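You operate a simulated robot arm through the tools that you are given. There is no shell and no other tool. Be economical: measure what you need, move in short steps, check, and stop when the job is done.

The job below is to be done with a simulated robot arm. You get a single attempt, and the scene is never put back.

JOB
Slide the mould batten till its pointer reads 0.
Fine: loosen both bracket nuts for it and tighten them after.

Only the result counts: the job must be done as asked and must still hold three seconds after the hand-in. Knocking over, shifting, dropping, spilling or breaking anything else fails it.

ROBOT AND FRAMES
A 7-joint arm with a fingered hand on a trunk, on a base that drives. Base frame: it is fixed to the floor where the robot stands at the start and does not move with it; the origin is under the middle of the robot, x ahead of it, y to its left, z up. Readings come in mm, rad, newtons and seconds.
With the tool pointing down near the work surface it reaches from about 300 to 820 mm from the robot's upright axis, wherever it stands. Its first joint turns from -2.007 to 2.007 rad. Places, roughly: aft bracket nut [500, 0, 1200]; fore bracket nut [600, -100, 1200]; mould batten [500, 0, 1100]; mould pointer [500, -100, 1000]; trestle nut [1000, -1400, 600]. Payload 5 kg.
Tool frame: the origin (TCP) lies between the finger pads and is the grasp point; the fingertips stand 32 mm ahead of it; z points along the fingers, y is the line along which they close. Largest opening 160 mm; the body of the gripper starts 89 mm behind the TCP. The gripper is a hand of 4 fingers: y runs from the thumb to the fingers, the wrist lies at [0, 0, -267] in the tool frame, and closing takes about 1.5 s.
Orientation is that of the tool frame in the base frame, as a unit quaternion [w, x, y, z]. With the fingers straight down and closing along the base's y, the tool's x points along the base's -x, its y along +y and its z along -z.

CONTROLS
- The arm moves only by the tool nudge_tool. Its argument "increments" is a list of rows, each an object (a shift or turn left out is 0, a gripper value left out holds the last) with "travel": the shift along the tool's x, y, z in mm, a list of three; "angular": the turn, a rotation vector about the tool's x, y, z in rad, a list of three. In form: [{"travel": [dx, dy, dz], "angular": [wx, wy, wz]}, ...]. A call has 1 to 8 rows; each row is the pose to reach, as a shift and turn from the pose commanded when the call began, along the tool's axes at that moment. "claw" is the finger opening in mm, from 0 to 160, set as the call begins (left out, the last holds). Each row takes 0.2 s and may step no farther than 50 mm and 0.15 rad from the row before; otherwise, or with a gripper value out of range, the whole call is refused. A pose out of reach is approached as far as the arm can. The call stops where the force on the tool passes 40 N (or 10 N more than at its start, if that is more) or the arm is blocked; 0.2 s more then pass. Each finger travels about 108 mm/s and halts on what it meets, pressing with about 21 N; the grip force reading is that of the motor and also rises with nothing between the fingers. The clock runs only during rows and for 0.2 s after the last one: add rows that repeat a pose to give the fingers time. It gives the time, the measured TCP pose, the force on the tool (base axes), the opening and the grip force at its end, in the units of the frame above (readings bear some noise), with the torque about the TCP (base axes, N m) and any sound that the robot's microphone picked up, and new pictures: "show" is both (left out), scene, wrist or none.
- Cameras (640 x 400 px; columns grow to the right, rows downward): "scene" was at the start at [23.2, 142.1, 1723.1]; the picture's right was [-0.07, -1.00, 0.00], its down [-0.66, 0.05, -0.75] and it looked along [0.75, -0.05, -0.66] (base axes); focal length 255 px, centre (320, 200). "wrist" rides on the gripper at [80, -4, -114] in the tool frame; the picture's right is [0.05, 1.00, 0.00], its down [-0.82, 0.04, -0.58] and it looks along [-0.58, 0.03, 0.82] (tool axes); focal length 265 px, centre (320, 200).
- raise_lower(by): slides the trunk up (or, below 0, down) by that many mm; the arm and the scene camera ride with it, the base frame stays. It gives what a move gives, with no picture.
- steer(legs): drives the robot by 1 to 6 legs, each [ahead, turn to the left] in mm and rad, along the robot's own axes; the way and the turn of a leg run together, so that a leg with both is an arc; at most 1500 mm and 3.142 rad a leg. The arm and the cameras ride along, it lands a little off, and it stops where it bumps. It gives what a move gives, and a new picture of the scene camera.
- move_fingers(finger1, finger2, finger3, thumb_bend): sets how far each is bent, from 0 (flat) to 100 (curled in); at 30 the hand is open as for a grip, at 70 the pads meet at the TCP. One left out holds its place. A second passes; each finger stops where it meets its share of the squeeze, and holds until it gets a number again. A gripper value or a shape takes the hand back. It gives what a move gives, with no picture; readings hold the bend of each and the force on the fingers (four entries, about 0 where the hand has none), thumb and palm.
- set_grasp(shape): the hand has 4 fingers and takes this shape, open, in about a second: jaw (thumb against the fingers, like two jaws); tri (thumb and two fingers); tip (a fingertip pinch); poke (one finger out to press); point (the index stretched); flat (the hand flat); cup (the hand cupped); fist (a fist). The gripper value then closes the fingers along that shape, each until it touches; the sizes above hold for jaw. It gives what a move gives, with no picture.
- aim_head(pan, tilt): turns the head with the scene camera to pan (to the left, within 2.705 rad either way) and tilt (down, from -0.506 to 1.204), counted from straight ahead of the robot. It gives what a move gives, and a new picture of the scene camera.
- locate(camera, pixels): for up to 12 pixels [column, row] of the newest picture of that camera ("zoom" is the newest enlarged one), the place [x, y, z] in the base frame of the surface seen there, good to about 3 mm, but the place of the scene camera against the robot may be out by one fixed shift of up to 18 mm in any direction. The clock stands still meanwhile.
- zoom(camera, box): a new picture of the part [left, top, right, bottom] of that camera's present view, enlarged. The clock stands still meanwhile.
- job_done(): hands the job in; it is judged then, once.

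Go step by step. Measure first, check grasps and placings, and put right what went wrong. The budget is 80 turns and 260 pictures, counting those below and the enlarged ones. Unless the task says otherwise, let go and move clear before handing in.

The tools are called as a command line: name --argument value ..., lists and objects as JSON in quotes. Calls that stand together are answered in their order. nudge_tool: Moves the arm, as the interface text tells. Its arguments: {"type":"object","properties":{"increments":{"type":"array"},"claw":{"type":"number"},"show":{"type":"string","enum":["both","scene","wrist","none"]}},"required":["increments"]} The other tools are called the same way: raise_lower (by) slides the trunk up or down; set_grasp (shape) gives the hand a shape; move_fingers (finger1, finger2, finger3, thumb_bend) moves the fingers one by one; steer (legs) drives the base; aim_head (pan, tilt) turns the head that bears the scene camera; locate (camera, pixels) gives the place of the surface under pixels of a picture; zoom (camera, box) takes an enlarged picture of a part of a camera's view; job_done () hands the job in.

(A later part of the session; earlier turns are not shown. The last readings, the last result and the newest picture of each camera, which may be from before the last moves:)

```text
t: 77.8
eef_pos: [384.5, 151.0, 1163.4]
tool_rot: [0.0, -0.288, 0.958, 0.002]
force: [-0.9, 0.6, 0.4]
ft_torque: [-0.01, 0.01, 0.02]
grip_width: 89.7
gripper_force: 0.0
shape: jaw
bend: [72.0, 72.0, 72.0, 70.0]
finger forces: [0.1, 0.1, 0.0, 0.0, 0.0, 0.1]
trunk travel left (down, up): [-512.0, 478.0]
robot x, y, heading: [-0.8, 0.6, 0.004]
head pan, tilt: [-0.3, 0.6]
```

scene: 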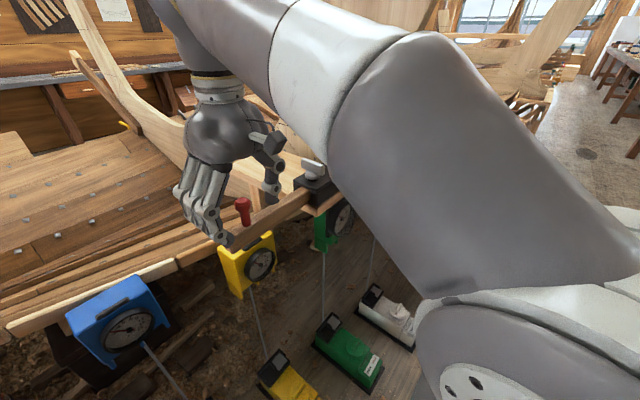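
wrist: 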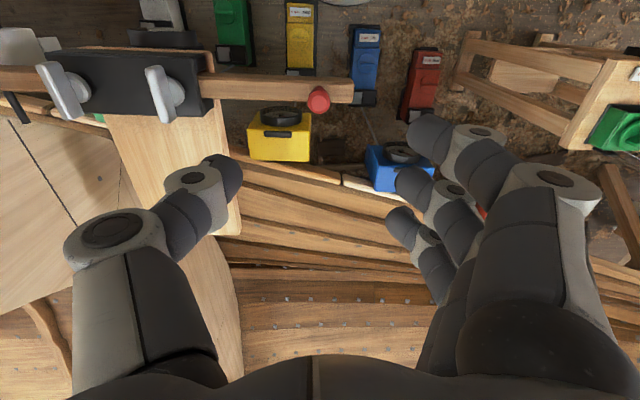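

zoom --camera "scene" --box '[304, 192, 368, 242]'

nudge_tool --increments '[{"travel": [0, 0, 0]}, {"travel": [0, 0, 0]}, {"travel": [0, 0, 0]}, {"travel": [0, 0, 0]}, {"travel": [0, 0, 0]}]' --claw 0 --show "wrist"

```text
8.00 times, centred on (336, 217) of scene
```

zoom: 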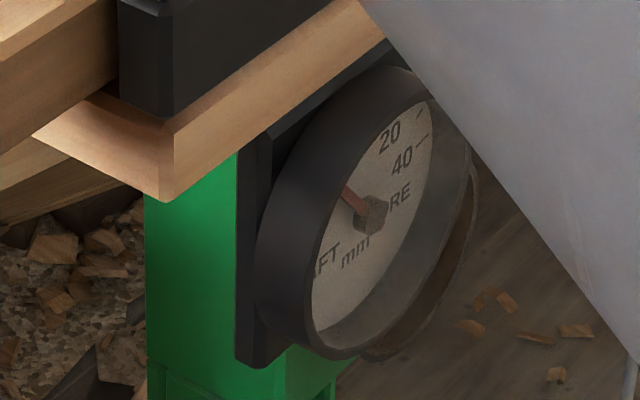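

```text
t: 79.0
eef_pos: [386.5, 151.7, 1162.2]
tool_rot: [0.0, -0.288, 0.958, 0.001]
force: [0.2, -4.3, -5.0]
ft_torque: [0.15, 0.11, -0.01]
grip_width: 0.7
gripper_force: 20.7
shape: jaw
bend: [68.0, 71.0, 68.0, 70.0]
finger forces: [0.0, 11.8, 0.1, 0.0, 16.9, 0.1]
trunk travel left (down, up): [-512.0, 478.0]
robot x, y, heading: [-2.3, 2.4, 0.005]
head pan, tilt: [-0.3, 0.6]
```

wrist: 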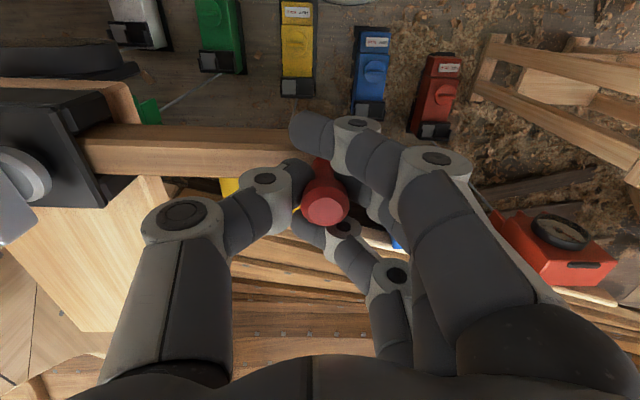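

The dial needle at (345,190) of the zoom points up-left (AFT side), and the knob is gripped. I'll push fore in small steps.

nudge_tool --increments '[{"travel": [0, -3, 0]}, {"travel": [0, -6, 0]}, {"travel": [0, -9, 0]}, {"travel": [0, -12, 0]}]' --show "both"

zoom --camera "scene" --box '[304, 192, 368, 242]'

```text
t: 80.0
eef_pos: [391.9, 142.4, 1163.0]
tool_rot: [-0.001, -0.289, 0.957, 0.0]
force: [-4.4, 0.4, -6.9]
ft_torque: [0.27, 0.23, 0.0]
grip_width: 0.0
gripper_force: 21.3
shape: jaw
bend: [68.0, 71.0, 68.0, 70.0]
finger forces: [0.0, 13.7, 0.1, 0.1, 15.9, 0.0]
trunk travel left (down, up): [-512.0, 478.0]
robot x, y, heading: [-1.3, -2.6, 0.005]
head pan, tilt: [-0.3, 0.6]
```

scene: 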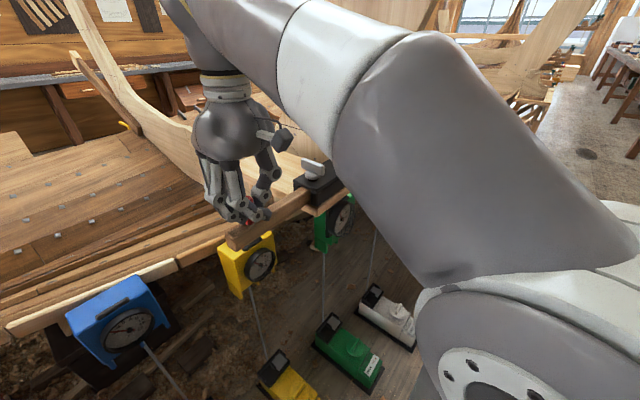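
wrist: 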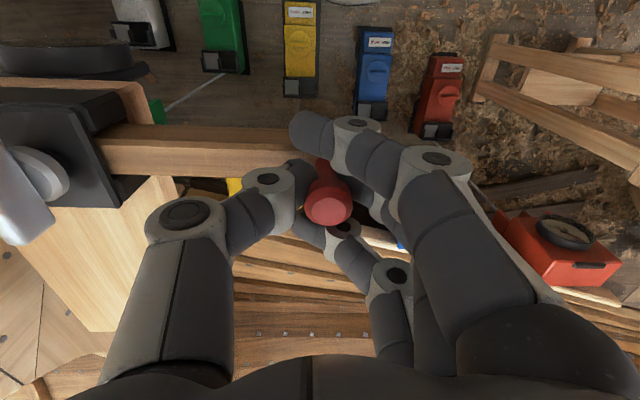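

```text
8.00 times, centred on (336, 217) of scene
```

zoom: 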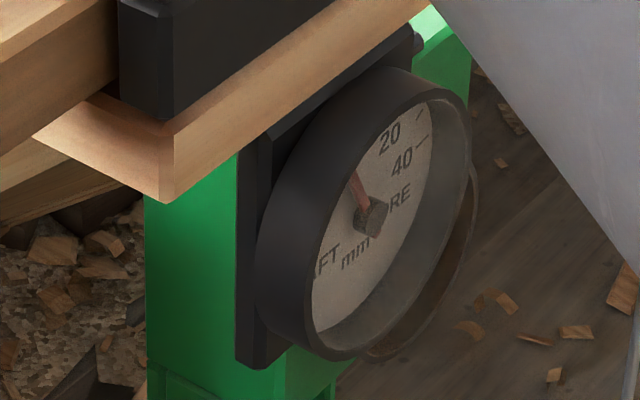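

The batten slides now: the needle went from (343,188) to (353,172), roughly −37 to −26 by my estimate. Push another 14 mm.

nudge_tool --increments '[{"travel": [0, -4, 0]}, {"travel": [0, -8, 0]}, {"travel": [0, -12, 0]}, {"travel": [0, -14, 0]}]' --show "both"

zoom --camera "scene" --box '[320, 197, 368, 227]'

```text
t: 81.0
eef_pos: [399.8, 130.1, 1163.1]
tool_rot: [-0.001, -0.288, 0.958, 0.001]
force: [0.1, 3.0, -5.7]
ft_torque: [0.31, 0.21, 0.03]
grip_width: 0.2
gripper_force: 21.4
shape: jaw
bend: [68.0, 71.0, 68.0, 70.0]
finger forces: [0.0, 13.7, 0.0, 0.1, 14.8, 0.0]
trunk travel left (down, up): [-512.0, 478.0]
robot x, y, heading: [-0.9, 2.6, 0.006]
head pan, tilt: [-0.3, 0.6]
```

scene: 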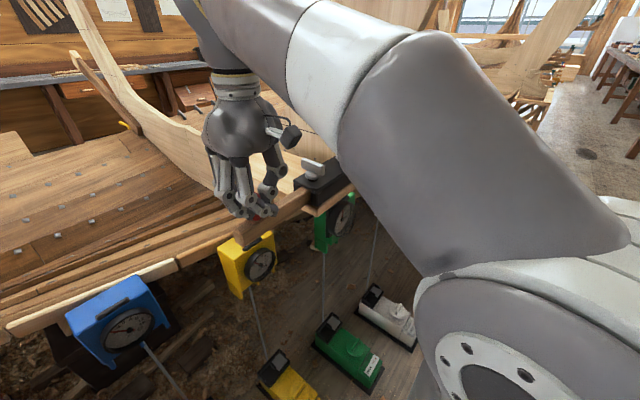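
wrist: 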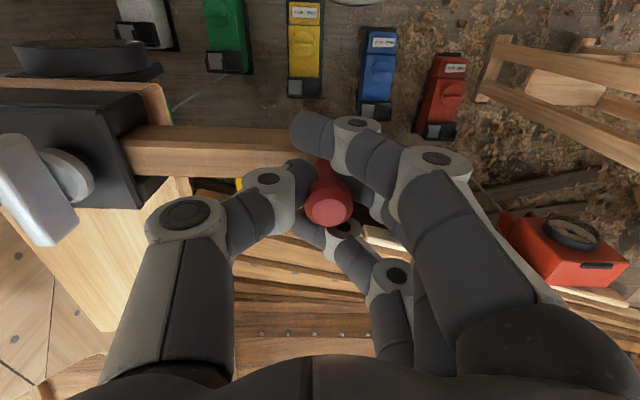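

```text
13.33 times, centred on (344, 212) of scene
```

zoom: 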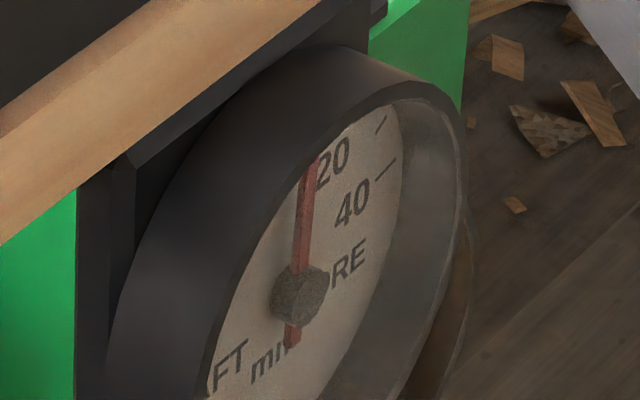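

The needle is now almost upright. I'll zoom hard on it to compare against the true vertical, which leans right by about 0.064 here.

zoom --camera "scene" --box '[328, 200, 360, 226]'

```text
15.38 times, centred on (344, 213) of scene
```

zoom: 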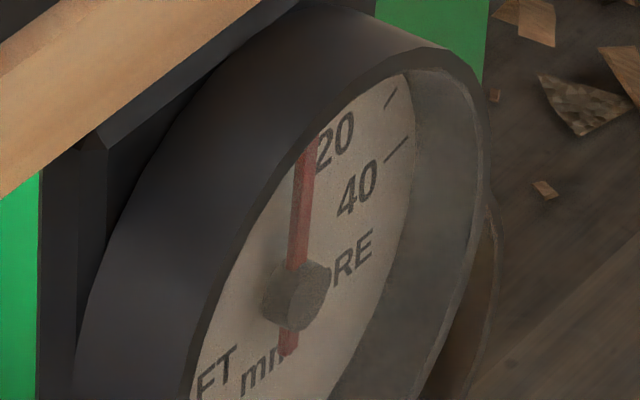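

By projection the needle reads about +1.5 mm. I'll nudge back aft by 2 mm and re-zoom.

nudge_tool --increments '[{"travel": [0, 1, 0]}, {"travel": [0, 2, 0]}, {"travel": [0, 2, 0]}]' --show "scene"

zoom --camera "scene" --box '[328, 200, 360, 226]'

```text
t: 81.8
eef_pos: [399.1, 130.4, 1163.1]
tool_rot: [0.001, -0.287, 0.958, 0.001]
force: [3.3, -1.4, -1.6]
ft_torque: [0.22, 0.11, -0.01]
grip_width: 0.0
gripper_force: 20.9
shape: jaw
bend: [68.0, 71.0, 68.0, 70.0]
finger forces: [0.0, 12.1, 0.0, 0.1, 17.6, 0.0]
trunk travel left (down, up): [-512.0, 478.0]
robot x, y, heading: [-5.5, -1.1, 0.005]
head pan, tilt: [-0.3, 0.6]
```

scene: 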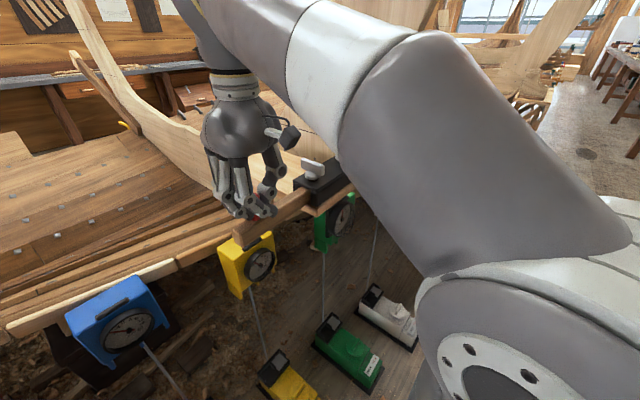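

```text
15.38 times, centred on (344, 213) of scene
```

zoom: 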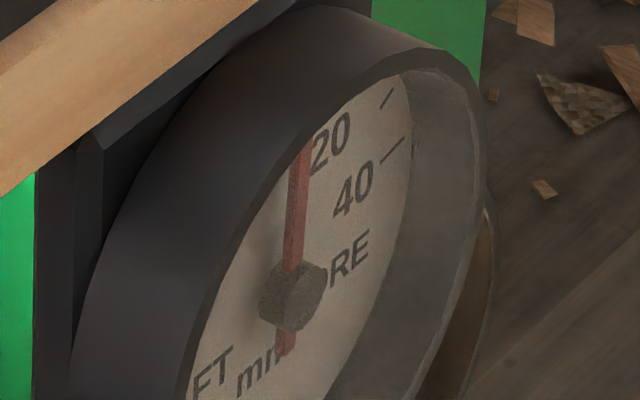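

The reading is near 0 (maybe +1). I'll release, raise the trunk and look at the dial squarely with the wrist camera from the robot side.

nudge_tool --increments '[{"travel": [0, 0, 0]}, {"travel": [0, 0, 0]}, {"travel": [0, 0, 0]}, {"travel": [0, 0, 0]}]' --claw 110 --show "none"

raise_lower --by 110

nudge_tool --increments '[{"travel": [33, -30, 0]}, {"travel": [66, -60, 0]}, {"travel": [99, -90, 0]}, {"travel": [132, -120, 0]}, {"travel": [165, -150, 0]}, {"travel": [195, -180, 0]}, {"travel": [222, -205, 0]}]' --show "wrist"

```text
t: 82.8
eef_pos: [399.0, 132.0, 1161.8]
tool_rot: [0.0, -0.287, 0.958, 0.0]
force: [-0.2, 1.4, 0.4]
ft_torque: [0.01, 0.0, -0.02]
grip_width: 109.9
gripper_force: 0.0
shape: jaw
bend: [67.0, 68.0, 67.0, 64.0]
finger forces: [0.0, 0.0, 0.0, 0.0, 0.1, 0.1]
trunk travel left (down, up): [-512.0, 478.0]
robot x, y, heading: [-0.9, -1.0, 0.012]
head pan, tilt: [-0.3, 0.6]
```

```text
t: 84.3
eef_pos: [400.1, 132.6, 1272.2]
tool_rot: [0.001, -0.288, 0.958, 0.001]
force: [0.8, 0.7, -0.1]
ft_torque: [0.02, -0.02, 0.0]
grip_width: 109.8
gripper_force: 0.1
shape: jaw
bend: [67.0, 68.0, 67.0, 64.0]
finger forces: [0.1, 0.1, 0.0, 0.0, 0.0, 0.0]
trunk travel left (down, up): [-622.0, 368.0]
robot x, y, heading: [-2.0, 1.4, 0.005]
head pan, tilt: [-0.3, 0.6]
```

```text
t: 85.9
eef_pos: [383.2, -111.4, 1242.9]
tool_rot: [0.0, -0.287, 0.958, -0.001]
force: [-0.7, 0.5, -0.5]
ft_torque: [0.03, -0.04, 0.04]
grip_width: 110.4
gripper_force: 0.0
shape: jaw
bend: [67.0, 67.0, 67.0, 64.0]
finger forces: [0.0, 0.0, 0.0, 0.0, 0.0, 0.0]
out of reach, approached as far as the arm can: row 5, 6, 7
trunk travel left (down, up): [-622.0, 368.0]
robot x, y, heading: [-0.3, 3.4, 0.005]
head pan, tilt: [-0.3, 0.6]
```

wrist: 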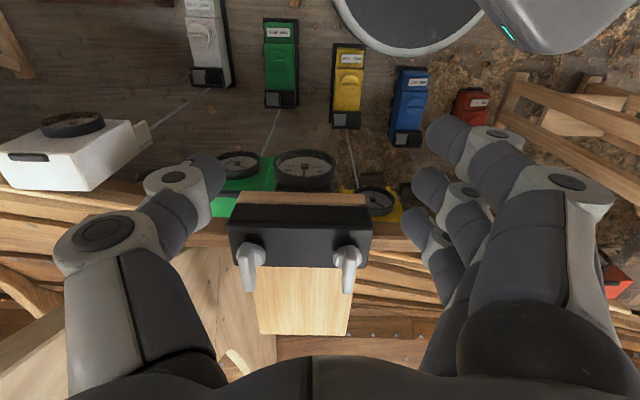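

The wrist picture is upside-down (dial at (305,168) seen from above); lower rows look flatter. I'll back toward the robot and descend so that the dial appears low in the picture.

nudge_tool --increments '[{"travel": [20, -3, 30]}, {"travel": [40, -6, 60]}, {"travel": [60, -9, 90]}, {"travel": [76, -13, 120]}, {"travel": [76, -13, 145]}, {"travel": [76, -13, 170]}]' --claw 150 --show "wrist"

zoom --camera "wrist" --box '[220, 240, 400, 360]'

```text
t: 87.3
eef_pos: [336.7, -160.4, 1067.5]
tool_rot: [-0.009, -0.288, 0.958, 0.004]
force: [-0.8, 0.1, 0.0]
ft_torque: [-0.02, -0.03, 0.01]
grip_width: 150.1
gripper_force: 0.1
shape: jaw
bend: [42.0, 42.0, 42.0, 39.0]
finger forces: [0.0, 0.0, 0.0, 0.1, 0.1, 0.0]
out of reach, approached as far as the arm can: row 1, 2, 3, 4, 5, 6
trunk travel left (down, up): [-622.0, 368.0]
robot x, y, heading: [-1.1, 1.6, 0.001]
head pan, tilt: [-0.3, 0.6]
```

wrist: 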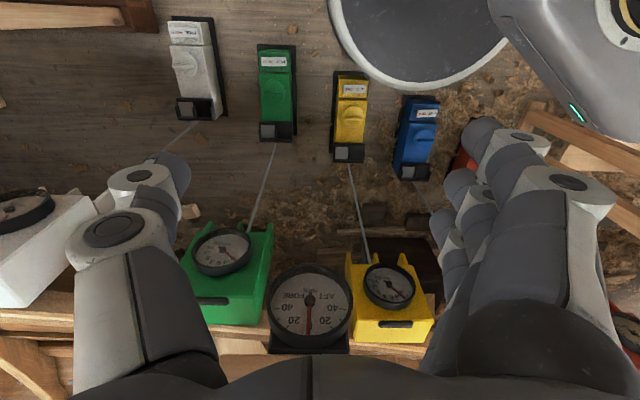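

```text
3.33 times, centred on (310, 300) of wrist
```

zoom: 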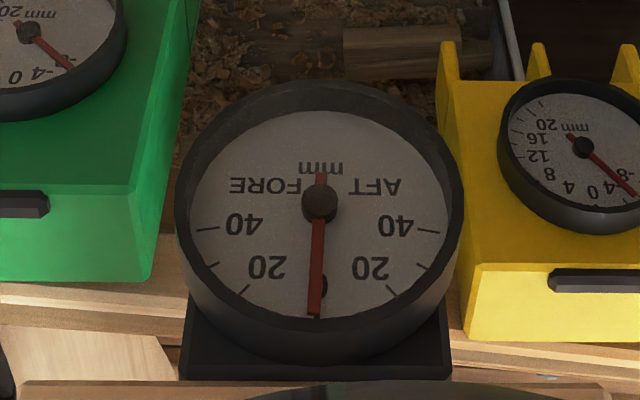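

Excellent view: the needle is nearly at 0 (bottom of the upside-down picture). Zooming finer.

zoom --camera "wrist" --box '[272, 280, 352, 340]'

zoom --camera "wrist" --box '[296, 312, 328, 340]'

```text
6.67 times, centred on (312, 310) of wrist
```

zoom: 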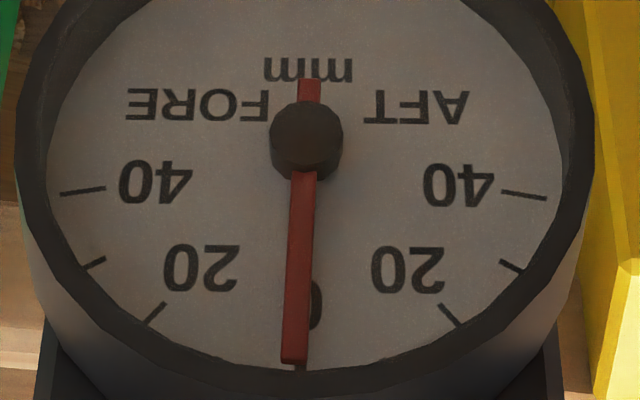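

```text
14.29 times, centred on (312, 326) of wrist
```

zoom: 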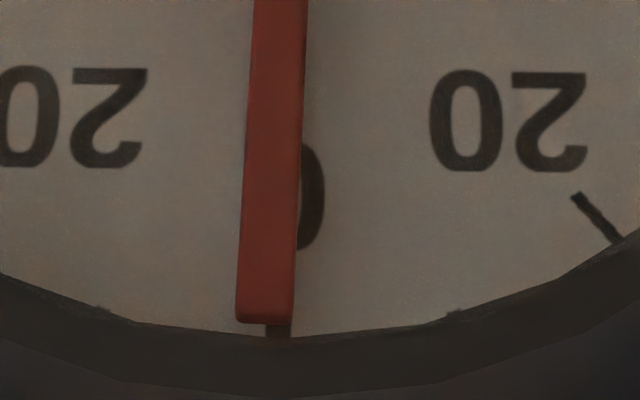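

Needle tip is about 2° left of the 0 tick, i.e. reading about +1 (FORE). I want it closer, so I'll go back over the knob by the same route.

nudge_tool --increments '[{"travel": [-5, 0, -40], "angular": [0.013, -0.015, 0]}, {"travel": [-15, 3, -80], "angular": [0.013, -0.015, 0]}, {"travel": [-35, 8, -120], "angular": [0.013, -0.015, 0]}, {"travel": [-60, 12, -150], "angular": [0.013, -0.015, 0]}, {"travel": [-85, 35, -172], "angular": [0.013, -0.015, 0]}, {"travel": [-110, 65, -185], "angular": [0.013, -0.015, 0]}, {"travel": [-140, 100, -195], "angular": [0.013, -0.015, 0]}]' --claw 90 --show "none"

nudge_tool --increments '[{"travel": [-25, 35, -3]}, {"travel": [-50, 75, -6]}, {"travel": [-74, 110, -9]}]' --show "wrist"

```text
t: 88.9
eef_pos: [400.0, 0.6, 1265.1]
tool_rot: [0.008, -0.287, 0.958, -0.004]
force: [0.4, -0.9, 0.1]
ft_torque: [-0.02, 0.0, -0.03]
grip_width: 90.7
gripper_force: 0.0
shape: jaw
bend: [71.0, 71.0, 71.0, 70.0]
finger forces: [0.0, 0.1, 0.1, 0.2, 0.0, 0.0]
out of reach, approached as far as the arm can: row 1, 2, 3
trunk travel left (down, up): [-622.0, 368.0]
robot x, y, heading: [1.2, -0.1, 0.007]
head pan, tilt: [-0.3, 0.6]
```

```text
t: 89.7
eef_pos: [399.2, 133.0, 1272.7]
tool_rot: [0.008, -0.287, 0.958, -0.004]
force: [0.1, 0.6, 0.1]
ft_torque: [-0.02, 0.01, -0.03]
grip_width: 90.3
gripper_force: 0.1
shape: jaw
bend: [71.0, 71.0, 71.0, 70.0]
finger forces: [0.0, 0.0, 0.0, 0.1, 0.1, 0.1]
trunk travel left (down, up): [-622.0, 368.0]
robot x, y, heading: [-0.9, 2.0, 0.004]
head pan, tilt: [-0.3, 0.6]
```

wrist: 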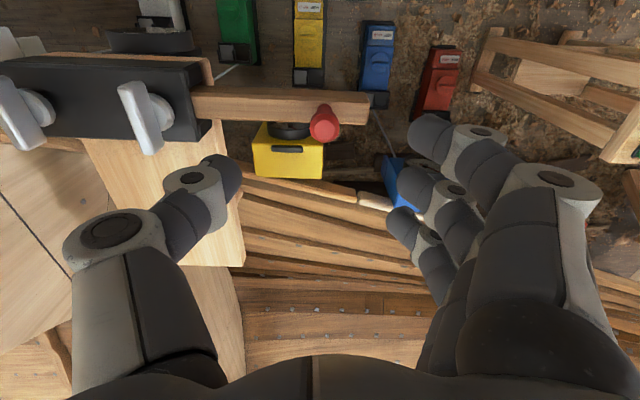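

Undo the small tilt and lower around the knob via the trunk, after locating it.

locate --camera "wrist" --pixels '[[325, 126], [326, 130]]'

nudge_tool --increments '[{"angular": [-0.013, 0.015, 0]}]' --show "none"

raise_lower --by -110

aim_head --pan -0.3 --tilt 0.6

zoom --camera "scene" --box '[328, 200, 360, 226]'

```text
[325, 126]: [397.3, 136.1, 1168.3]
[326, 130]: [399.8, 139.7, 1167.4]
```

```text
t: 90.1
eef_pos: [398.8, 132.0, 1273.9]
tool_rot: [0.0, -0.287, 0.958, 0.001]
force: [-0.2, -0.1, -0.9]
ft_torque: [0.03, 0.0, 0.04]
grip_width: 90.4
gripper_force: 0.1
shape: jaw
bend: [71.0, 71.0, 71.0, 70.0]
finger forces: [0.0, 0.0, 0.0, 0.0, 0.0, 0.1]
trunk travel left (down, up): [-622.0, 368.0]
robot x, y, heading: [2.2, -2.1, 0.002]
head pan, tilt: [-0.3, 0.6]
```

```text
t: 91.5
eef_pos: [399.8, 132.3, 1163.6]
tool_rot: [0.0, -0.287, 0.958, 0.001]
force: [0.1, -0.3, 0.3]
ft_torque: [0.02, 0.01, -0.03]
grip_width: 90.6
gripper_force: 0.1
shape: jaw
bend: [71.0, 71.0, 71.0, 70.0]
finger forces: [0.0, 0.0, 0.0, 0.0, 0.0, 0.1]
trunk travel left (down, up): [-512.0, 478.0]
robot x, y, heading: [-0.5, 0.9, 0.003]
head pan, tilt: [-0.3, 0.6]
```

```text
t: 92.1
eef_pos: [399.5, 132.2, 1163.9]
tool_rot: [0.0, -0.287, 0.958, 0.001]
force: [0.0, 0.2, 0.1]
ft_torque: [0.01, 0.02, -0.04]
grip_width: 90.4
gripper_force: 0.0
shape: jaw
bend: [71.0, 71.0, 71.0, 70.0]
finger forces: [0.0, 0.0, 0.1, 0.0, 0.1, 0.0]
trunk travel left (down, up): [-512.0, 478.0]
robot x, y, heading: [4.2, 3.0, 0.004]
head pan, tilt: [-0.3, 0.6]
```

scene: 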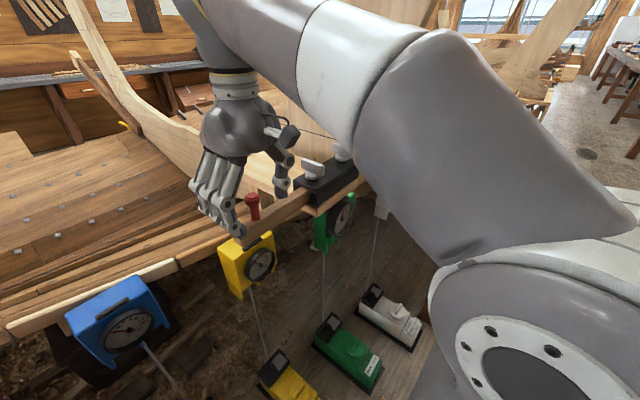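

```text
15.38 times, centred on (344, 213) of scene
```

zoom: 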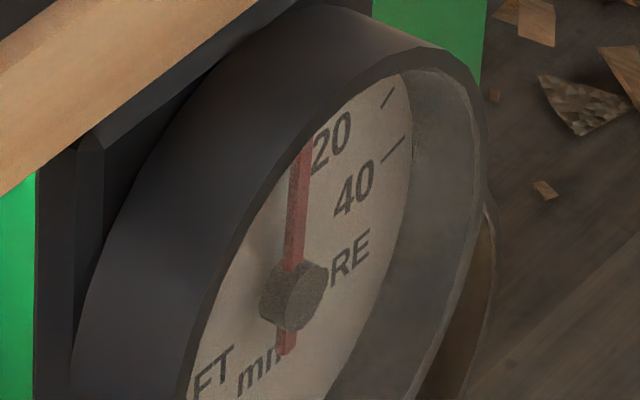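

This view is my reference for +1 (needle at (300,170) with tail at (282,352)). For 0 the tip should sit about 4–5 px further left. Gripping the knob and rechecking.

nudge_tool --increments '[{"travel": [0, 0, 0]}, {"travel": [0, 0, 0]}, {"travel": [0, 0, 0]}, {"travel": [0, 0, 0]}, {"travel": [0, 0, 0]}]' --claw 0 --show "scene"

zoom --camera "scene" --box '[328, 200, 360, 226]'

```text
t: 93.3
eef_pos: [399.6, 131.2, 1162.3]
tool_rot: [-0.001, -0.287, 0.958, 0.001]
force: [-0.7, -3.4, -5.9]
ft_torque: [0.13, 0.12, -0.02]
grip_width: 0.0
gripper_force: 21.3
shape: jaw
bend: [68.0, 72.0, 68.0, 71.0]
finger forces: [0.1, 10.9, 0.1, 0.0, 16.5, 0.0]
trunk travel left (down, up): [-512.0, 478.0]
robot x, y, heading: [1.0, 0.7, 0.006]
head pan, tilt: [-0.3, 0.6]
```

scene: 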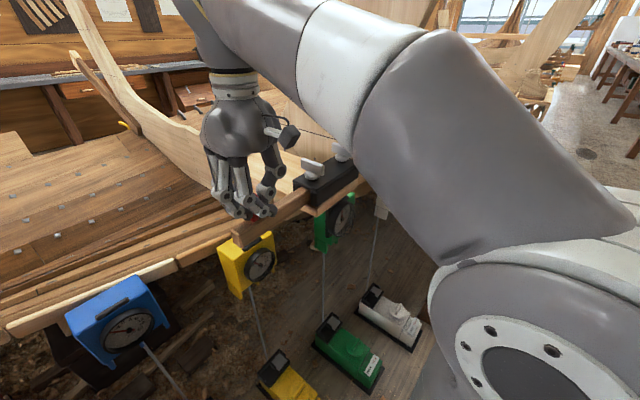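

```text
15.38 times, centred on (344, 213) of scene
```

zoom: 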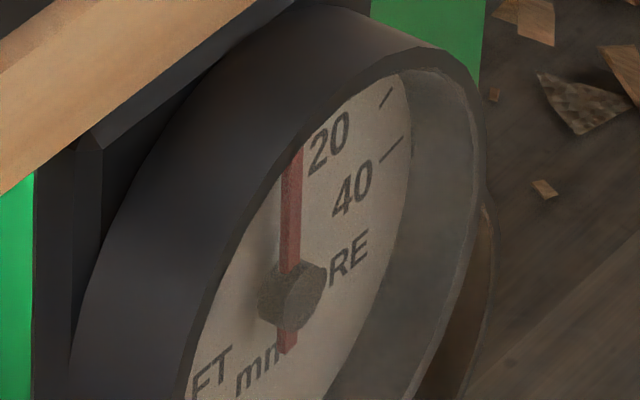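

The grip dragged the batten aft a bit (slope .028 versus target .073, so about −1.7). Nudging fore 2 mm.

nudge_tool --increments '[{"travel": [0, -1, 0]}, {"travel": [0, -2, 0]}, {"travel": [0, -2, 0]}]' --show "none"

zoom --camera "scene" --box '[328, 200, 360, 226]'

```text
t: 94.1
eef_pos: [401.1, 131.1, 1162.9]
tool_rot: [0.0, -0.287, 0.958, 0.001]
force: [-3.8, -1.3, -9.9]
ft_torque: [0.2, 0.24, 0.01]
grip_width: 0.0
gripper_force: 20.5
shape: jaw
bend: [68.0, 71.0, 68.0, 71.0]
finger forces: [0.0, 11.9, 0.0, 0.1, 16.4, 0.1]
trunk travel left (down, up): [-512.0, 478.0]
robot x, y, heading: [-3.6, -0.7, 0.003]
head pan, tilt: [-0.3, 0.6]
```

```text
15.38 times, centred on (344, 213) of scene
```

zoom: 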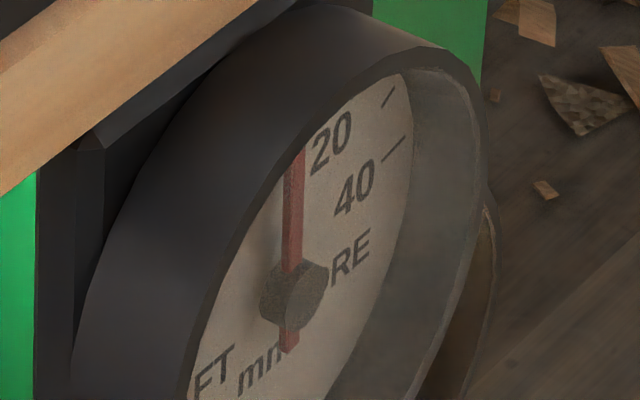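

Slope is now about .05 (≈ −0.9). One more mm fore.

nudge_tool --increments '[{"travel": [0, -1.3, 0]}, {"travel": [0, -1.3, 0]}]' --show "none"

zoom --camera "scene" --box '[328, 200, 360, 226]'

```text
t: 94.7
eef_pos: [401.3, 129.6, 1163.5]
tool_rot: [0.0, -0.287, 0.958, 0.001]
force: [-6.1, -0.4, -12.8]
ft_torque: [0.14, 0.23, 0.05]
grip_width: 0.1
gripper_force: 21.2
shape: jaw
bend: [68.0, 71.0, 68.0, 71.0]
finger forces: [0.0, 12.2, 0.0, 0.1, 16.7, 0.1]
trunk travel left (down, up): [-512.0, 478.0]
robot x, y, heading: [1.3, 1.1, 0.009]
head pan, tilt: [-0.3, 0.6]
```

```text
15.38 times, centred on (344, 213) of scene
```

zoom: 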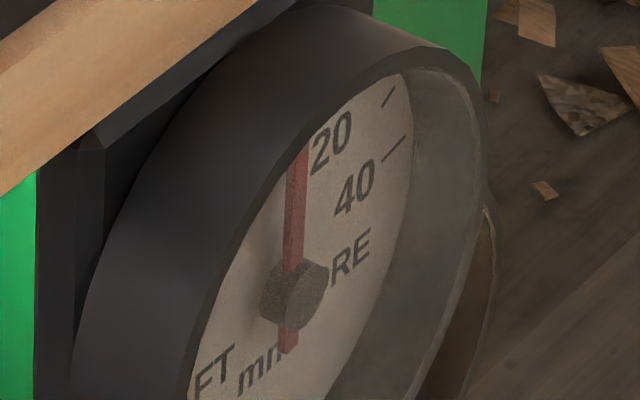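

Slope is about .064 (≈ −0.3), good. Releasing and rechecking.

nudge_tool --increments '[{"travel": [0, 0, 0]}, {"travel": [0, 0, 0]}, {"travel": [0, 0, 0]}, {"travel": [0, 0, 0]}]' --claw 90 --show "none"

zoom --camera "scene" --box '[328, 200, 360, 226]'

raise_lower --by 198

```text
t: 95.7
eef_pos: [401.9, 128.7, 1163.5]
tool_rot: [0.0, -0.287, 0.958, 0.0]
force: [1.0, -0.2, -0.8]
ft_torque: [-0.01, -0.02, 0.02]
grip_width: 89.1
gripper_force: 0.0
shape: jaw
bend: [71.0, 72.0, 71.0, 70.0]
finger forces: [0.0, 0.0, 0.0, 0.1, 0.0, 0.0]
trunk travel left (down, up): [-512.0, 478.0]
robot x, y, heading: [-2.2, 0.8, 0.001]
head pan, tilt: [-0.3, 0.6]
```

```text
15.38 times, centred on (344, 213) of scene
```

zoom: 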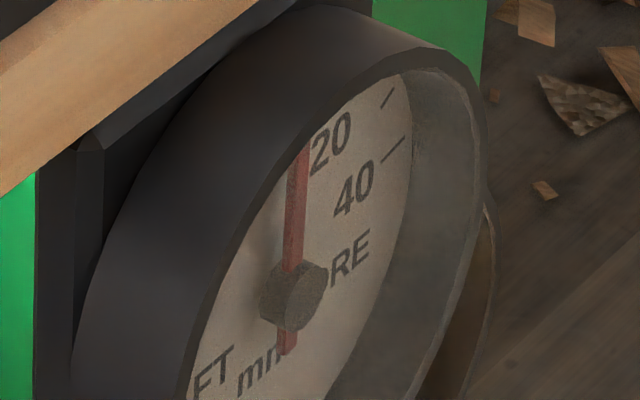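

```text
t: 97.8
eef_pos: [401.0, 128.8, 1363.1]
tool_rot: [-0.001, -0.287, 0.958, 0.001]
force: [0.5, -0.5, 0.1]
ft_torque: [0.02, 0.02, 0.01]
grip_width: 89.6
gripper_force: 0.0
shape: jaw
bend: [71.0, 72.0, 71.0, 70.0]
finger forces: [0.0, 0.0, 0.1, 0.1, 0.0, 0.0]
trunk travel left (down, up): [-710.0, 280.0]
robot x, y, heading: [-0.4, -2.0, 0.007]
head pan, tilt: [-0.3, 0.6]
```

Still about 0. Now I'll tighten: moving over the aft nut with the hand matched to its wing (36°), for a clockwise stroke.

nudge_tool --increments '[{"travel": [-1, -40, 20]}, {"travel": [-3, -80, 40]}, {"travel": [-5, -115, 65]}, {"travel": [-7, -148, 90], "angular": [0, 0, -0.04]}, {"travel": [-7, -148, 108], "angular": [0, 0, -0.04]}]' --claw 66 --show "wrist"

locate --camera "wrist" --pixels '[[320, 100], [318, 130], [315, 160]]'

```text
t: 99.0
eef_pos: [488.4, 9.7, 1253.5]
tool_rot: [0.0, -0.306, 0.952, 0.001]
force: [-0.7, 0.8, -0.3]
ft_torque: [-0.01, 0.01, -0.02]
grip_width: 66.5
gripper_force: 0.0
shape: jaw
bend: [73.0, 73.0, 73.0, 70.0]
finger forces: [0.0, 0.1, 0.1, 0.0, 0.0, 0.0]
trunk travel left (down, up): [-710.0, 280.0]
robot x, y, heading: [-0.4, 2.1, 0.003]
head pan, tilt: [-0.3, 0.6]
```

wrist: 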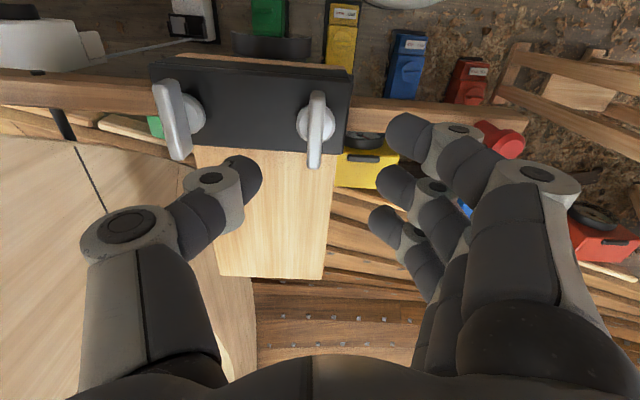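

```text
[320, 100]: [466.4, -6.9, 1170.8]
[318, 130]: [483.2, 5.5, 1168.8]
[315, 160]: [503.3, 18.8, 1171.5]
```

Aligned. Descend and grip.

nudge_tool --increments '[{"travel": [0, 0, 35]}, {"travel": [0, 0, 60]}, {"travel": [0, 0, 72]}, {"travel": [0, 0, 77]}]' --show "none"

nudge_tool --increments '[{"travel": [0, 0, 0]}, {"travel": [0, 0, 0]}, {"travel": [0, 0, 0]}, {"travel": [0, 0, 0]}, {"travel": [0, 0, 0]}]' --claw 0 --show "wrist"

nudge_tool --increments '[{"angular": [0, 0, 0.12]}, {"angular": [0, 0, 0.24]}, {"angular": [0, 0, 0.36]}, {"angular": [0, 0, 0.48]}, {"angular": [0, 0, 0.6]}, {"angular": [0, 0, 0.72]}, {"angular": [0, 0, 0.84]}]' --show "wrist"

```text
t: 100.0
eef_pos: [489.2, 9.1, 1175.6]
tool_rot: [0.001, -0.307, 0.952, 0.0]
force: [-0.3, 0.3, 0.1]
ft_torque: [-0.03, 0.0, 0.0]
grip_width: 66.7
gripper_force: 0.0
shape: jaw
bend: [73.0, 73.0, 73.0, 70.0]
finger forces: [0.0, 0.1, 0.0, 0.0, 0.0, 0.0]
trunk travel left (down, up): [-710.0, 280.0]
robot x, y, heading: [1.9, 1.0, 0.008]
head pan, tilt: [-0.3, 0.6]
```

```text
t: 101.2
eef_pos: [488.8, 9.5, 1176.5]
tool_rot: [0.0, -0.306, 0.952, 0.001]
force: [-0.1, 1.5, 5.3]
ft_torque: [0.07, 0.03, -0.03]
grip_width: 10.5
gripper_force: 20.9
shape: jaw
bend: [70.0, 72.0, 70.0, 70.0]
finger forces: [5.9, 9.2, 5.9, 0.0, 19.1, 0.0]
trunk travel left (down, up): [-710.0, 280.0]
robot x, y, heading: [-0.5, 2.0, 0.003]
head pan, tilt: [-0.3, 0.6]
```

wrist: 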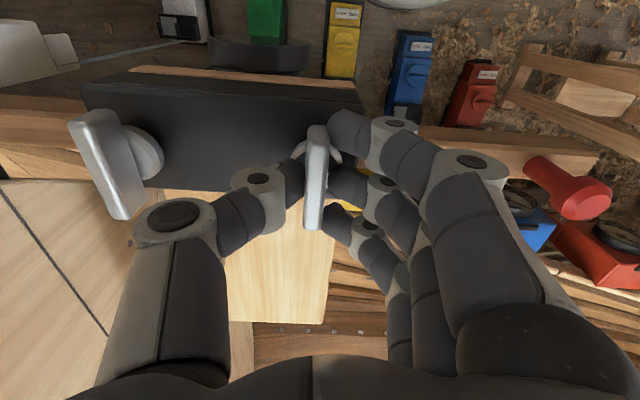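

```text
t: 102.8
eef_pos: [490.5, 8.9, 1176.6]
tool_rot: [0.0, 0.109, 0.994, 0.0]
force: [18.1, -1.2, 7.1]
ft_torque: [0.04, -0.47, 0.07]
grip_width: 10.6
gripper_force: 21.3
shape: jaw
bend: [70.0, 72.0, 70.0, 70.0]
finger forces: [5.6, 11.5, 7.0, 0.1, 22.6, 0.0]
trunk travel left (down, up): [-710.0, 280.0]
robot x, y, heading: [-0.5, 3.8, 0.004]
head pan, tilt: [-0.3, 0.6]
```

wrist: 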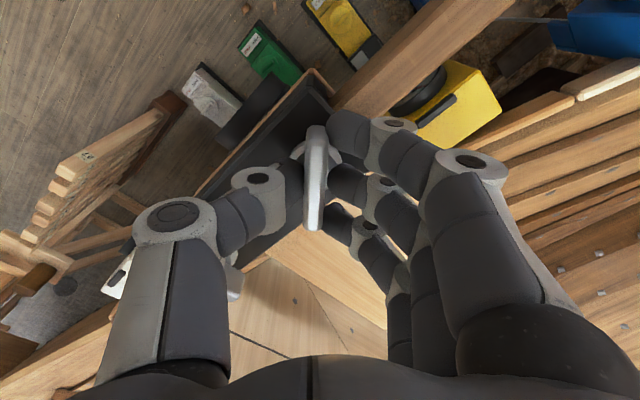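

The wing follows with some side force; I'll shift by 2 mm to relieve it and continue clockwise 0.9 rad.

nudge_tool --increments '[{"travel": [-2, 0.4, 0], "angular": [0, 0, 0.12]}, {"travel": [-2, 0.4, 0], "angular": [0, 0, 0.24]}, {"travel": [-2, 0.4, 0], "angular": [0, 0, 0.36]}, {"travel": [-2, 0.4, 0], "angular": [0, 0, 0.48]}, {"travel": [-2, 0.4, 0], "angular": [0, 0, 0.6]}, {"travel": [-2, 0.4, 0], "angular": [0, 0, 0.72]}, {"travel": [-2, 0.4, 0], "angular": [0, 0, 0.84]}]' --show "wrist"

```text
t: 104.4
eef_pos: [492.3, 6.6, 1177.2]
tool_rot: [-0.001, 0.505, 0.863, 0.0]
force: [14.1, -13.7, 7.8]
ft_torque: [-0.32, -0.43, 0.07]
grip_width: 10.2
gripper_force: 21.0
shape: jaw
bend: [70.0, 72.0, 70.0, 70.0]
finger forces: [6.0, 13.1, 7.7, 0.0, 22.0, 0.0]
trunk travel left (down, up): [-710.0, 280.0]
robot x, y, heading: [-2.3, -0.5, 0.01]
head pan, tilt: [-0.3, 0.6]
```

wrist: 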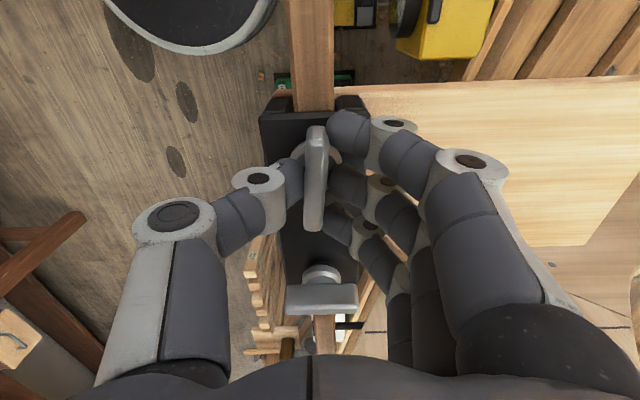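

The wing stays aligned with the hand. Continuing to the original angle and a bit beyond, in small steps watching torque.

nudge_tool --increments '[{"travel": [-3, 0, 0], "angular": [0, 0, 0.1]}, {"travel": [-3, 0, 0], "angular": [0, 0, 0.2]}, {"travel": [-3, 0, 0], "angular": [0, 0, 0.3]}, {"travel": [-3, 0, 0], "angular": [0, 0, 0.4]}, {"travel": [-3, 0, 0], "angular": [0, 0, 0.5]}]' --show "wrist"

```text
t: 105.6
eef_pos: [491.3, 6.1, 1176.9]
tool_rot: [0.0, 0.703, 0.711, 0.001]
force: [5.1, -11.2, 10.9]
ft_torque: [-0.3, -0.22, 0.07]
grip_width: 10.2
gripper_force: 21.1
shape: jaw
bend: [70.0, 72.0, 70.0, 70.0]
finger forces: [6.3, 14.3, 7.7, 0.0, 22.9, 0.0]
trunk travel left (down, up): [-710.0, 280.0]
robot x, y, heading: [1.7, 3.0, 0.006]
head pan, tilt: [-0.3, 0.6]
```

wrist: 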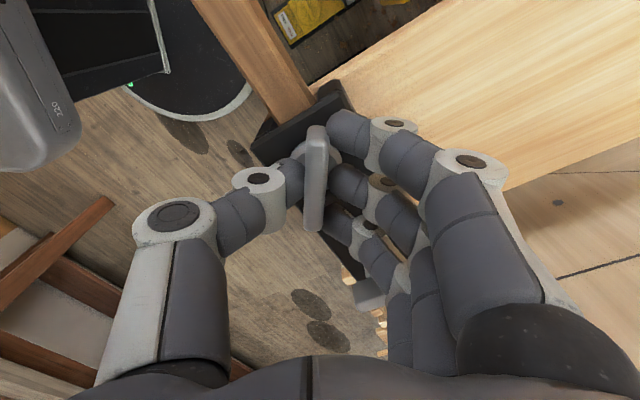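

Back near the original wing angle with no torque yet. Small further steps.

nudge_tool --increments '[{"angular": [0, 0, 0.05]}, {"angular": [0, 0, 0.1]}, {"angular": [0, 0, 0.15]}]' --show "wrist"

```text
t: 106.4
eef_pos: [492.9, 5.2, 1177.3]
tool_rot: [-0.002, 0.754, 0.657, 0.0]
force: [3.2, -12.0, 8.2]
ft_torque: [-0.38, -0.19, 0.37]
grip_width: 10.3
gripper_force: 20.1
shape: jaw
bend: [70.0, 72.0, 69.0, 70.0]
finger forces: [4.4, 12.1, 9.5, 0.1, 23.0, 0.0]
trunk travel left (down, up): [-710.0, 280.0]
robot x, y, heading: [2.3, -0.7, 0.002]
head pan, tilt: [-0.3, 0.6]
```

wrist: 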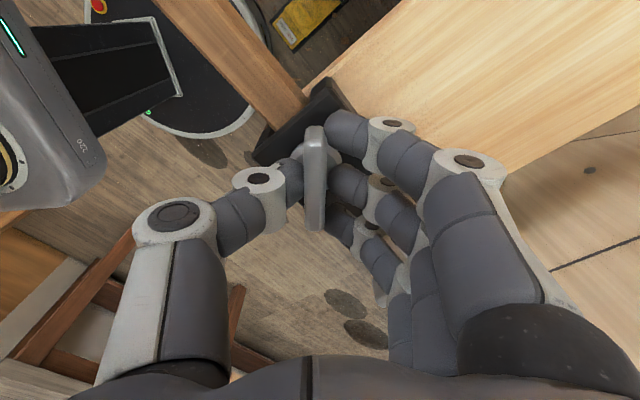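

Torque rises to 0.37 N m. A little more.

nudge_tool --increments '[{"angular": [0, 0, 0.05]}, {"angular": [0, 0, 0.1]}]' --show "wrist"

```text
t: 107.0
eef_pos: [492.6, 4.9, 1177.4]
tool_rot: [-0.001, 0.786, 0.619, 0.0]
force: [1.6, -12.8, 9.9]
ft_torque: [-0.46, -0.18, 0.53]
grip_width: 10.7
gripper_force: 21.0
shape: jaw
bend: [71.0, 72.0, 69.0, 70.0]
finger forces: [2.8, 11.0, 11.6, 0.1, 24.0, 0.0]
trunk travel left (down, up): [-710.0, 280.0]
robot x, y, heading: [0.8, 0.0, 0.005]
head pan, tilt: [-0.3, 0.6]
```

wrist: 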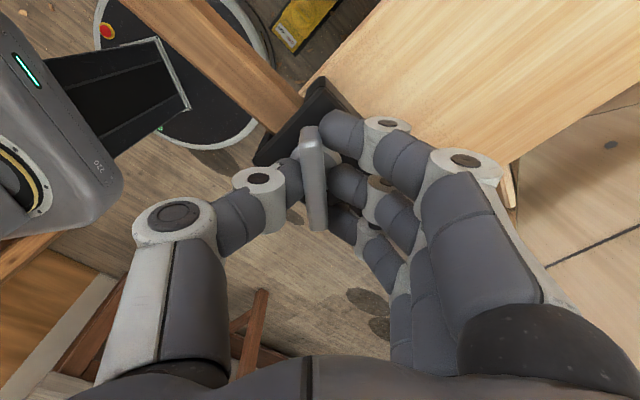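

The wing starts lagging in the hand, so it's at its tight end. One last 0.1 rad for firmness, then release.

nudge_tool --increments '[{"angular": [0, 0, 0.05]}, {"angular": [0, 0, 0.1]}, {"angular": [0, 0, 0.1]}]' --show "none"

nudge_tool --increments '[{"angular": [0, 0, -0.05]}, {"angular": [0, 0, -0.05]}, {"angular": [0, 0, -0.05]}, {"angular": [0, 0, -0.05]}, {"travel": [0, 0, -40], "angular": [0, 0, -0.05]}, {"travel": [0, 0, -80], "angular": [0, 0, -0.05]}]' --claw 80 --show "wrist"

```text
t: 107.8
eef_pos: [492.0, 4.3, 1176.6]
tool_rot: [-0.001, 0.815, 0.579, 0.001]
force: [2.5, -14.3, 6.8]
ft_torque: [-0.53, -0.27, 0.67]
grip_width: 10.4
gripper_force: 21.4
shape: jaw
bend: [71.0, 72.0, 68.0, 70.0]
finger forces: [1.8, 10.7, 12.6, 0.1, 22.1, 0.1]
trunk travel left (down, up): [-710.0, 280.0]
robot x, y, heading: [-0.4, 0.1, 0.004]
head pan, tilt: [-0.3, 0.6]
```

```text
t: 109.2
eef_pos: [493.0, 7.8, 1256.5]
tool_rot: [-0.002, 0.8, 0.599, 0.0]
force: [-0.3, -0.4, -0.2]
ft_torque: [0.0, 0.0, -0.01]
grip_width: 79.7
gripper_force: 0.1
shape: jaw
bend: [72.0, 72.0, 72.0, 70.0]
finger forces: [0.0, 0.0, 0.0, 0.0, 0.0, 0.1]
trunk travel left (down, up): [-710.0, 280.0]
robot x, y, heading: [-2.2, 1.5, 0.002]
head pan, tilt: [-0.3, 0.6]
```

wrist: 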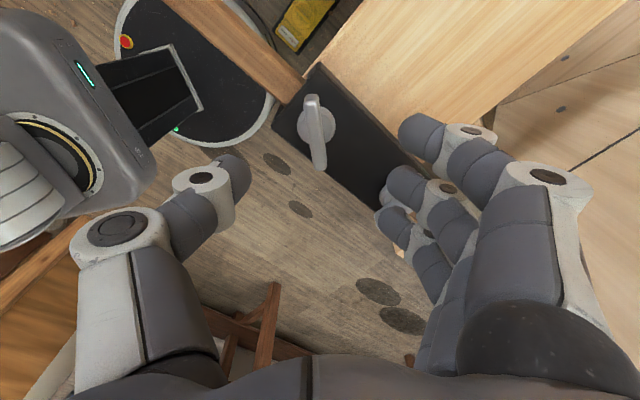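

locate --camera "wrist" --pixels '[[311, 98], [322, 165]]'

```text
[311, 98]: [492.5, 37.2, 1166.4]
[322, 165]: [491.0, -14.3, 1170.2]
```

The aft wing is back at 88°, its original tight angle. Now the fore nut: swing the hand to its wing angle (~36°).

nudge_tool --increments '[{"travel": [-10, 12, 0], "angular": [0, 0, -0.145]}, {"travel": [-20, 24, 0], "angular": [0, 0, -0.29]}, {"travel": [-30, 36, 0], "angular": [0, 0, -0.435]}, {"travel": [-40, 48, 0], "angular": [0, 0, -0.58]}, {"travel": [-50, 60, 0], "angular": [0, 0, -0.725]}, {"travel": [-60, 71, 0], "angular": [0, 0, -0.87]}, {"travel": [-68.3, 81, 0], "angular": [0, 0, -1.015]}, {"travel": [-68.3, 81, 0], "angular": [0, 0, -1.16]}]' --show "none"

nudge_tool --increments '[{"angular": [0, 0, -0.145]}, {"angular": [0, 0, -0.29]}, {"angular": [0, 0, -0.435]}, {"angular": [0, 0, -0.58]}, {"angular": [0, 0, -0.725]}, {"angular": [0, 0, -0.87]}, {"angular": [0, 0, -1.015]}, {"angular": [0, 0, -1.16]}]' --show "wrist"

```text
t: 111.0
eef_pos: [549.2, -81.0, 1256.3]
tool_rot: [-0.001, 0.34, 0.94, 0.0]
force: [0.6, 0.3, -0.6]
ft_torque: [0.01, -0.03, 0.01]
grip_width: 79.7
gripper_force: 0.1
shape: jaw
bend: [72.0, 72.0, 72.0, 70.0]
finger forces: [0.0, 0.1, 0.0, 0.0, 0.1, 0.0]
trunk travel left (down, up): [-710.0, 280.0]
robot x, y, heading: [0.6, 2.2, 0.003]
head pan, tilt: [-0.3, 0.6]
```

```text
t: 112.8
eef_pos: [549.7, -82.2, 1256.6]
tool_rot: [-0.001, -0.231, 0.973, 0.001]
force: [-1.0, 0.1, -1.2]
ft_torque: [0.01, -0.01, 0.01]
grip_width: 79.6
gripper_force: 0.0
shape: jaw
bend: [72.0, 72.0, 72.0, 70.0]
finger forces: [0.0, 0.0, 0.0, 0.1, 0.0, 0.0]
trunk travel left (down, up): [-710.0, 280.0]
robot x, y, heading: [0.3, 0.7, 0.006]
head pan, tilt: [-0.3, 0.6]
```

wrist: 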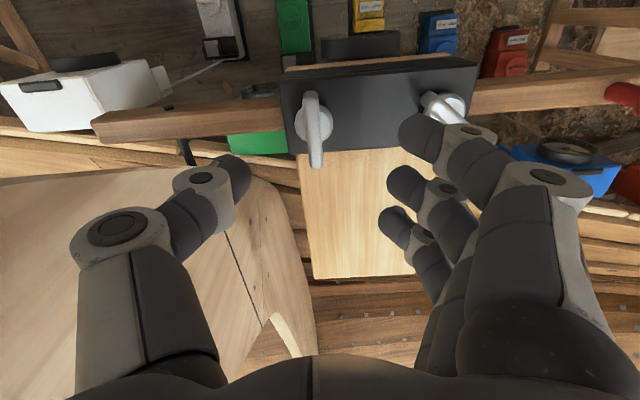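

locate --camera "wrist" --pixels '[[311, 97], [317, 163], [314, 130]]'

```text
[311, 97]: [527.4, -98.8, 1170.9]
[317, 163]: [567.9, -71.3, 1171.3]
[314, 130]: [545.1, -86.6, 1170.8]
```

Wing at 34°; turn the hand 0.13 more, narrow the opening to 40 mm to keep clear of the aft wing, and descend.

nudge_tool --increments '[{"angular": [0, 0, -0.07]}, {"angular": [0, 0, -0.13]}, {"angular": [0, 0, -0.13], "travel": [0, 0, 15]}, {"angular": [0, 0, -0.13], "travel": [0, 0, 40]}, {"angular": [0, 0, -0.13], "travel": [0, 0, 60]}, {"angular": [0, 0, -0.13], "travel": [0, 0, 73]}, {"angular": [0, 0, -0.13], "travel": [0, 0, 79]}]' --claw 40 --show "wrist"

nudge_tool --increments '[{"travel": [0, 0, 0]}, {"travel": [0, 0, 0]}, {"travel": [0, 0, 0]}, {"travel": [0, 0, 0]}]' --claw 0 --show "wrist"

```text
t: 114.4
eef_pos: [550.3, -81.9, 1176.6]
tool_rot: [0.0, -0.292, 0.956, 0.0]
force: [-0.1, 0.1, 0.3]
ft_torque: [0.02, 0.01, 0.02]
grip_width: 40.7
gripper_force: 0.1
shape: jaw
bend: [73.0, 73.0, 73.0, 70.0]
finger forces: [0.0, 0.0, 0.0, 0.1, 0.0, 0.0]
trunk travel left (down, up): [-710.0, 280.0]
robot x, y, heading: [-3.6, 1.7, 0.003]
head pan, tilt: [-0.3, 0.6]
```

wrist: 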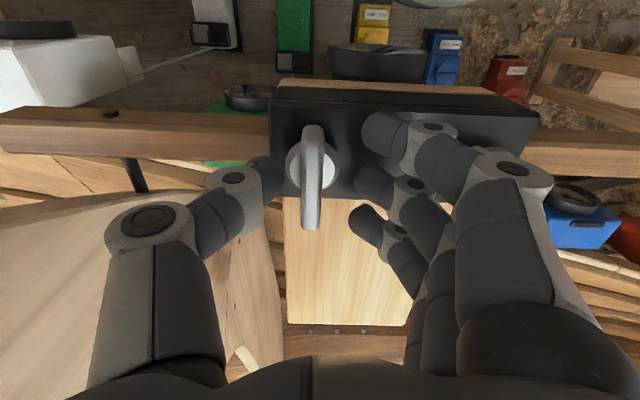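

```text
t: 115.4
eef_pos: [549.6, -82.1, 1178.0]
tool_rot: [0.0, -0.292, 0.956, 0.001]
force: [-0.1, 1.8, 2.0]
ft_torque: [0.11, 0.07, -0.02]
grip_width: 9.3
gripper_force: 21.3
shape: jaw
bend: [70.0, 71.0, 70.0, 70.0]
finger forces: [5.6, 9.0, 5.8, 0.0, 18.4, 0.0]
trunk travel left (down, up): [-710.0, 280.0]
robot x, y, heading: [0.2, -0.8, 0.004]
head pan, tilt: [-0.3, 0.6]
```

wrist: 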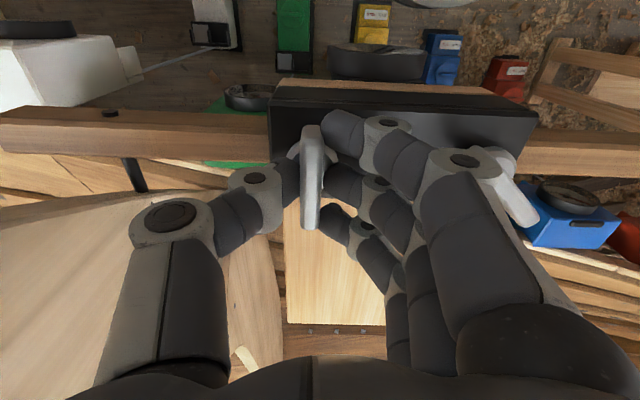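

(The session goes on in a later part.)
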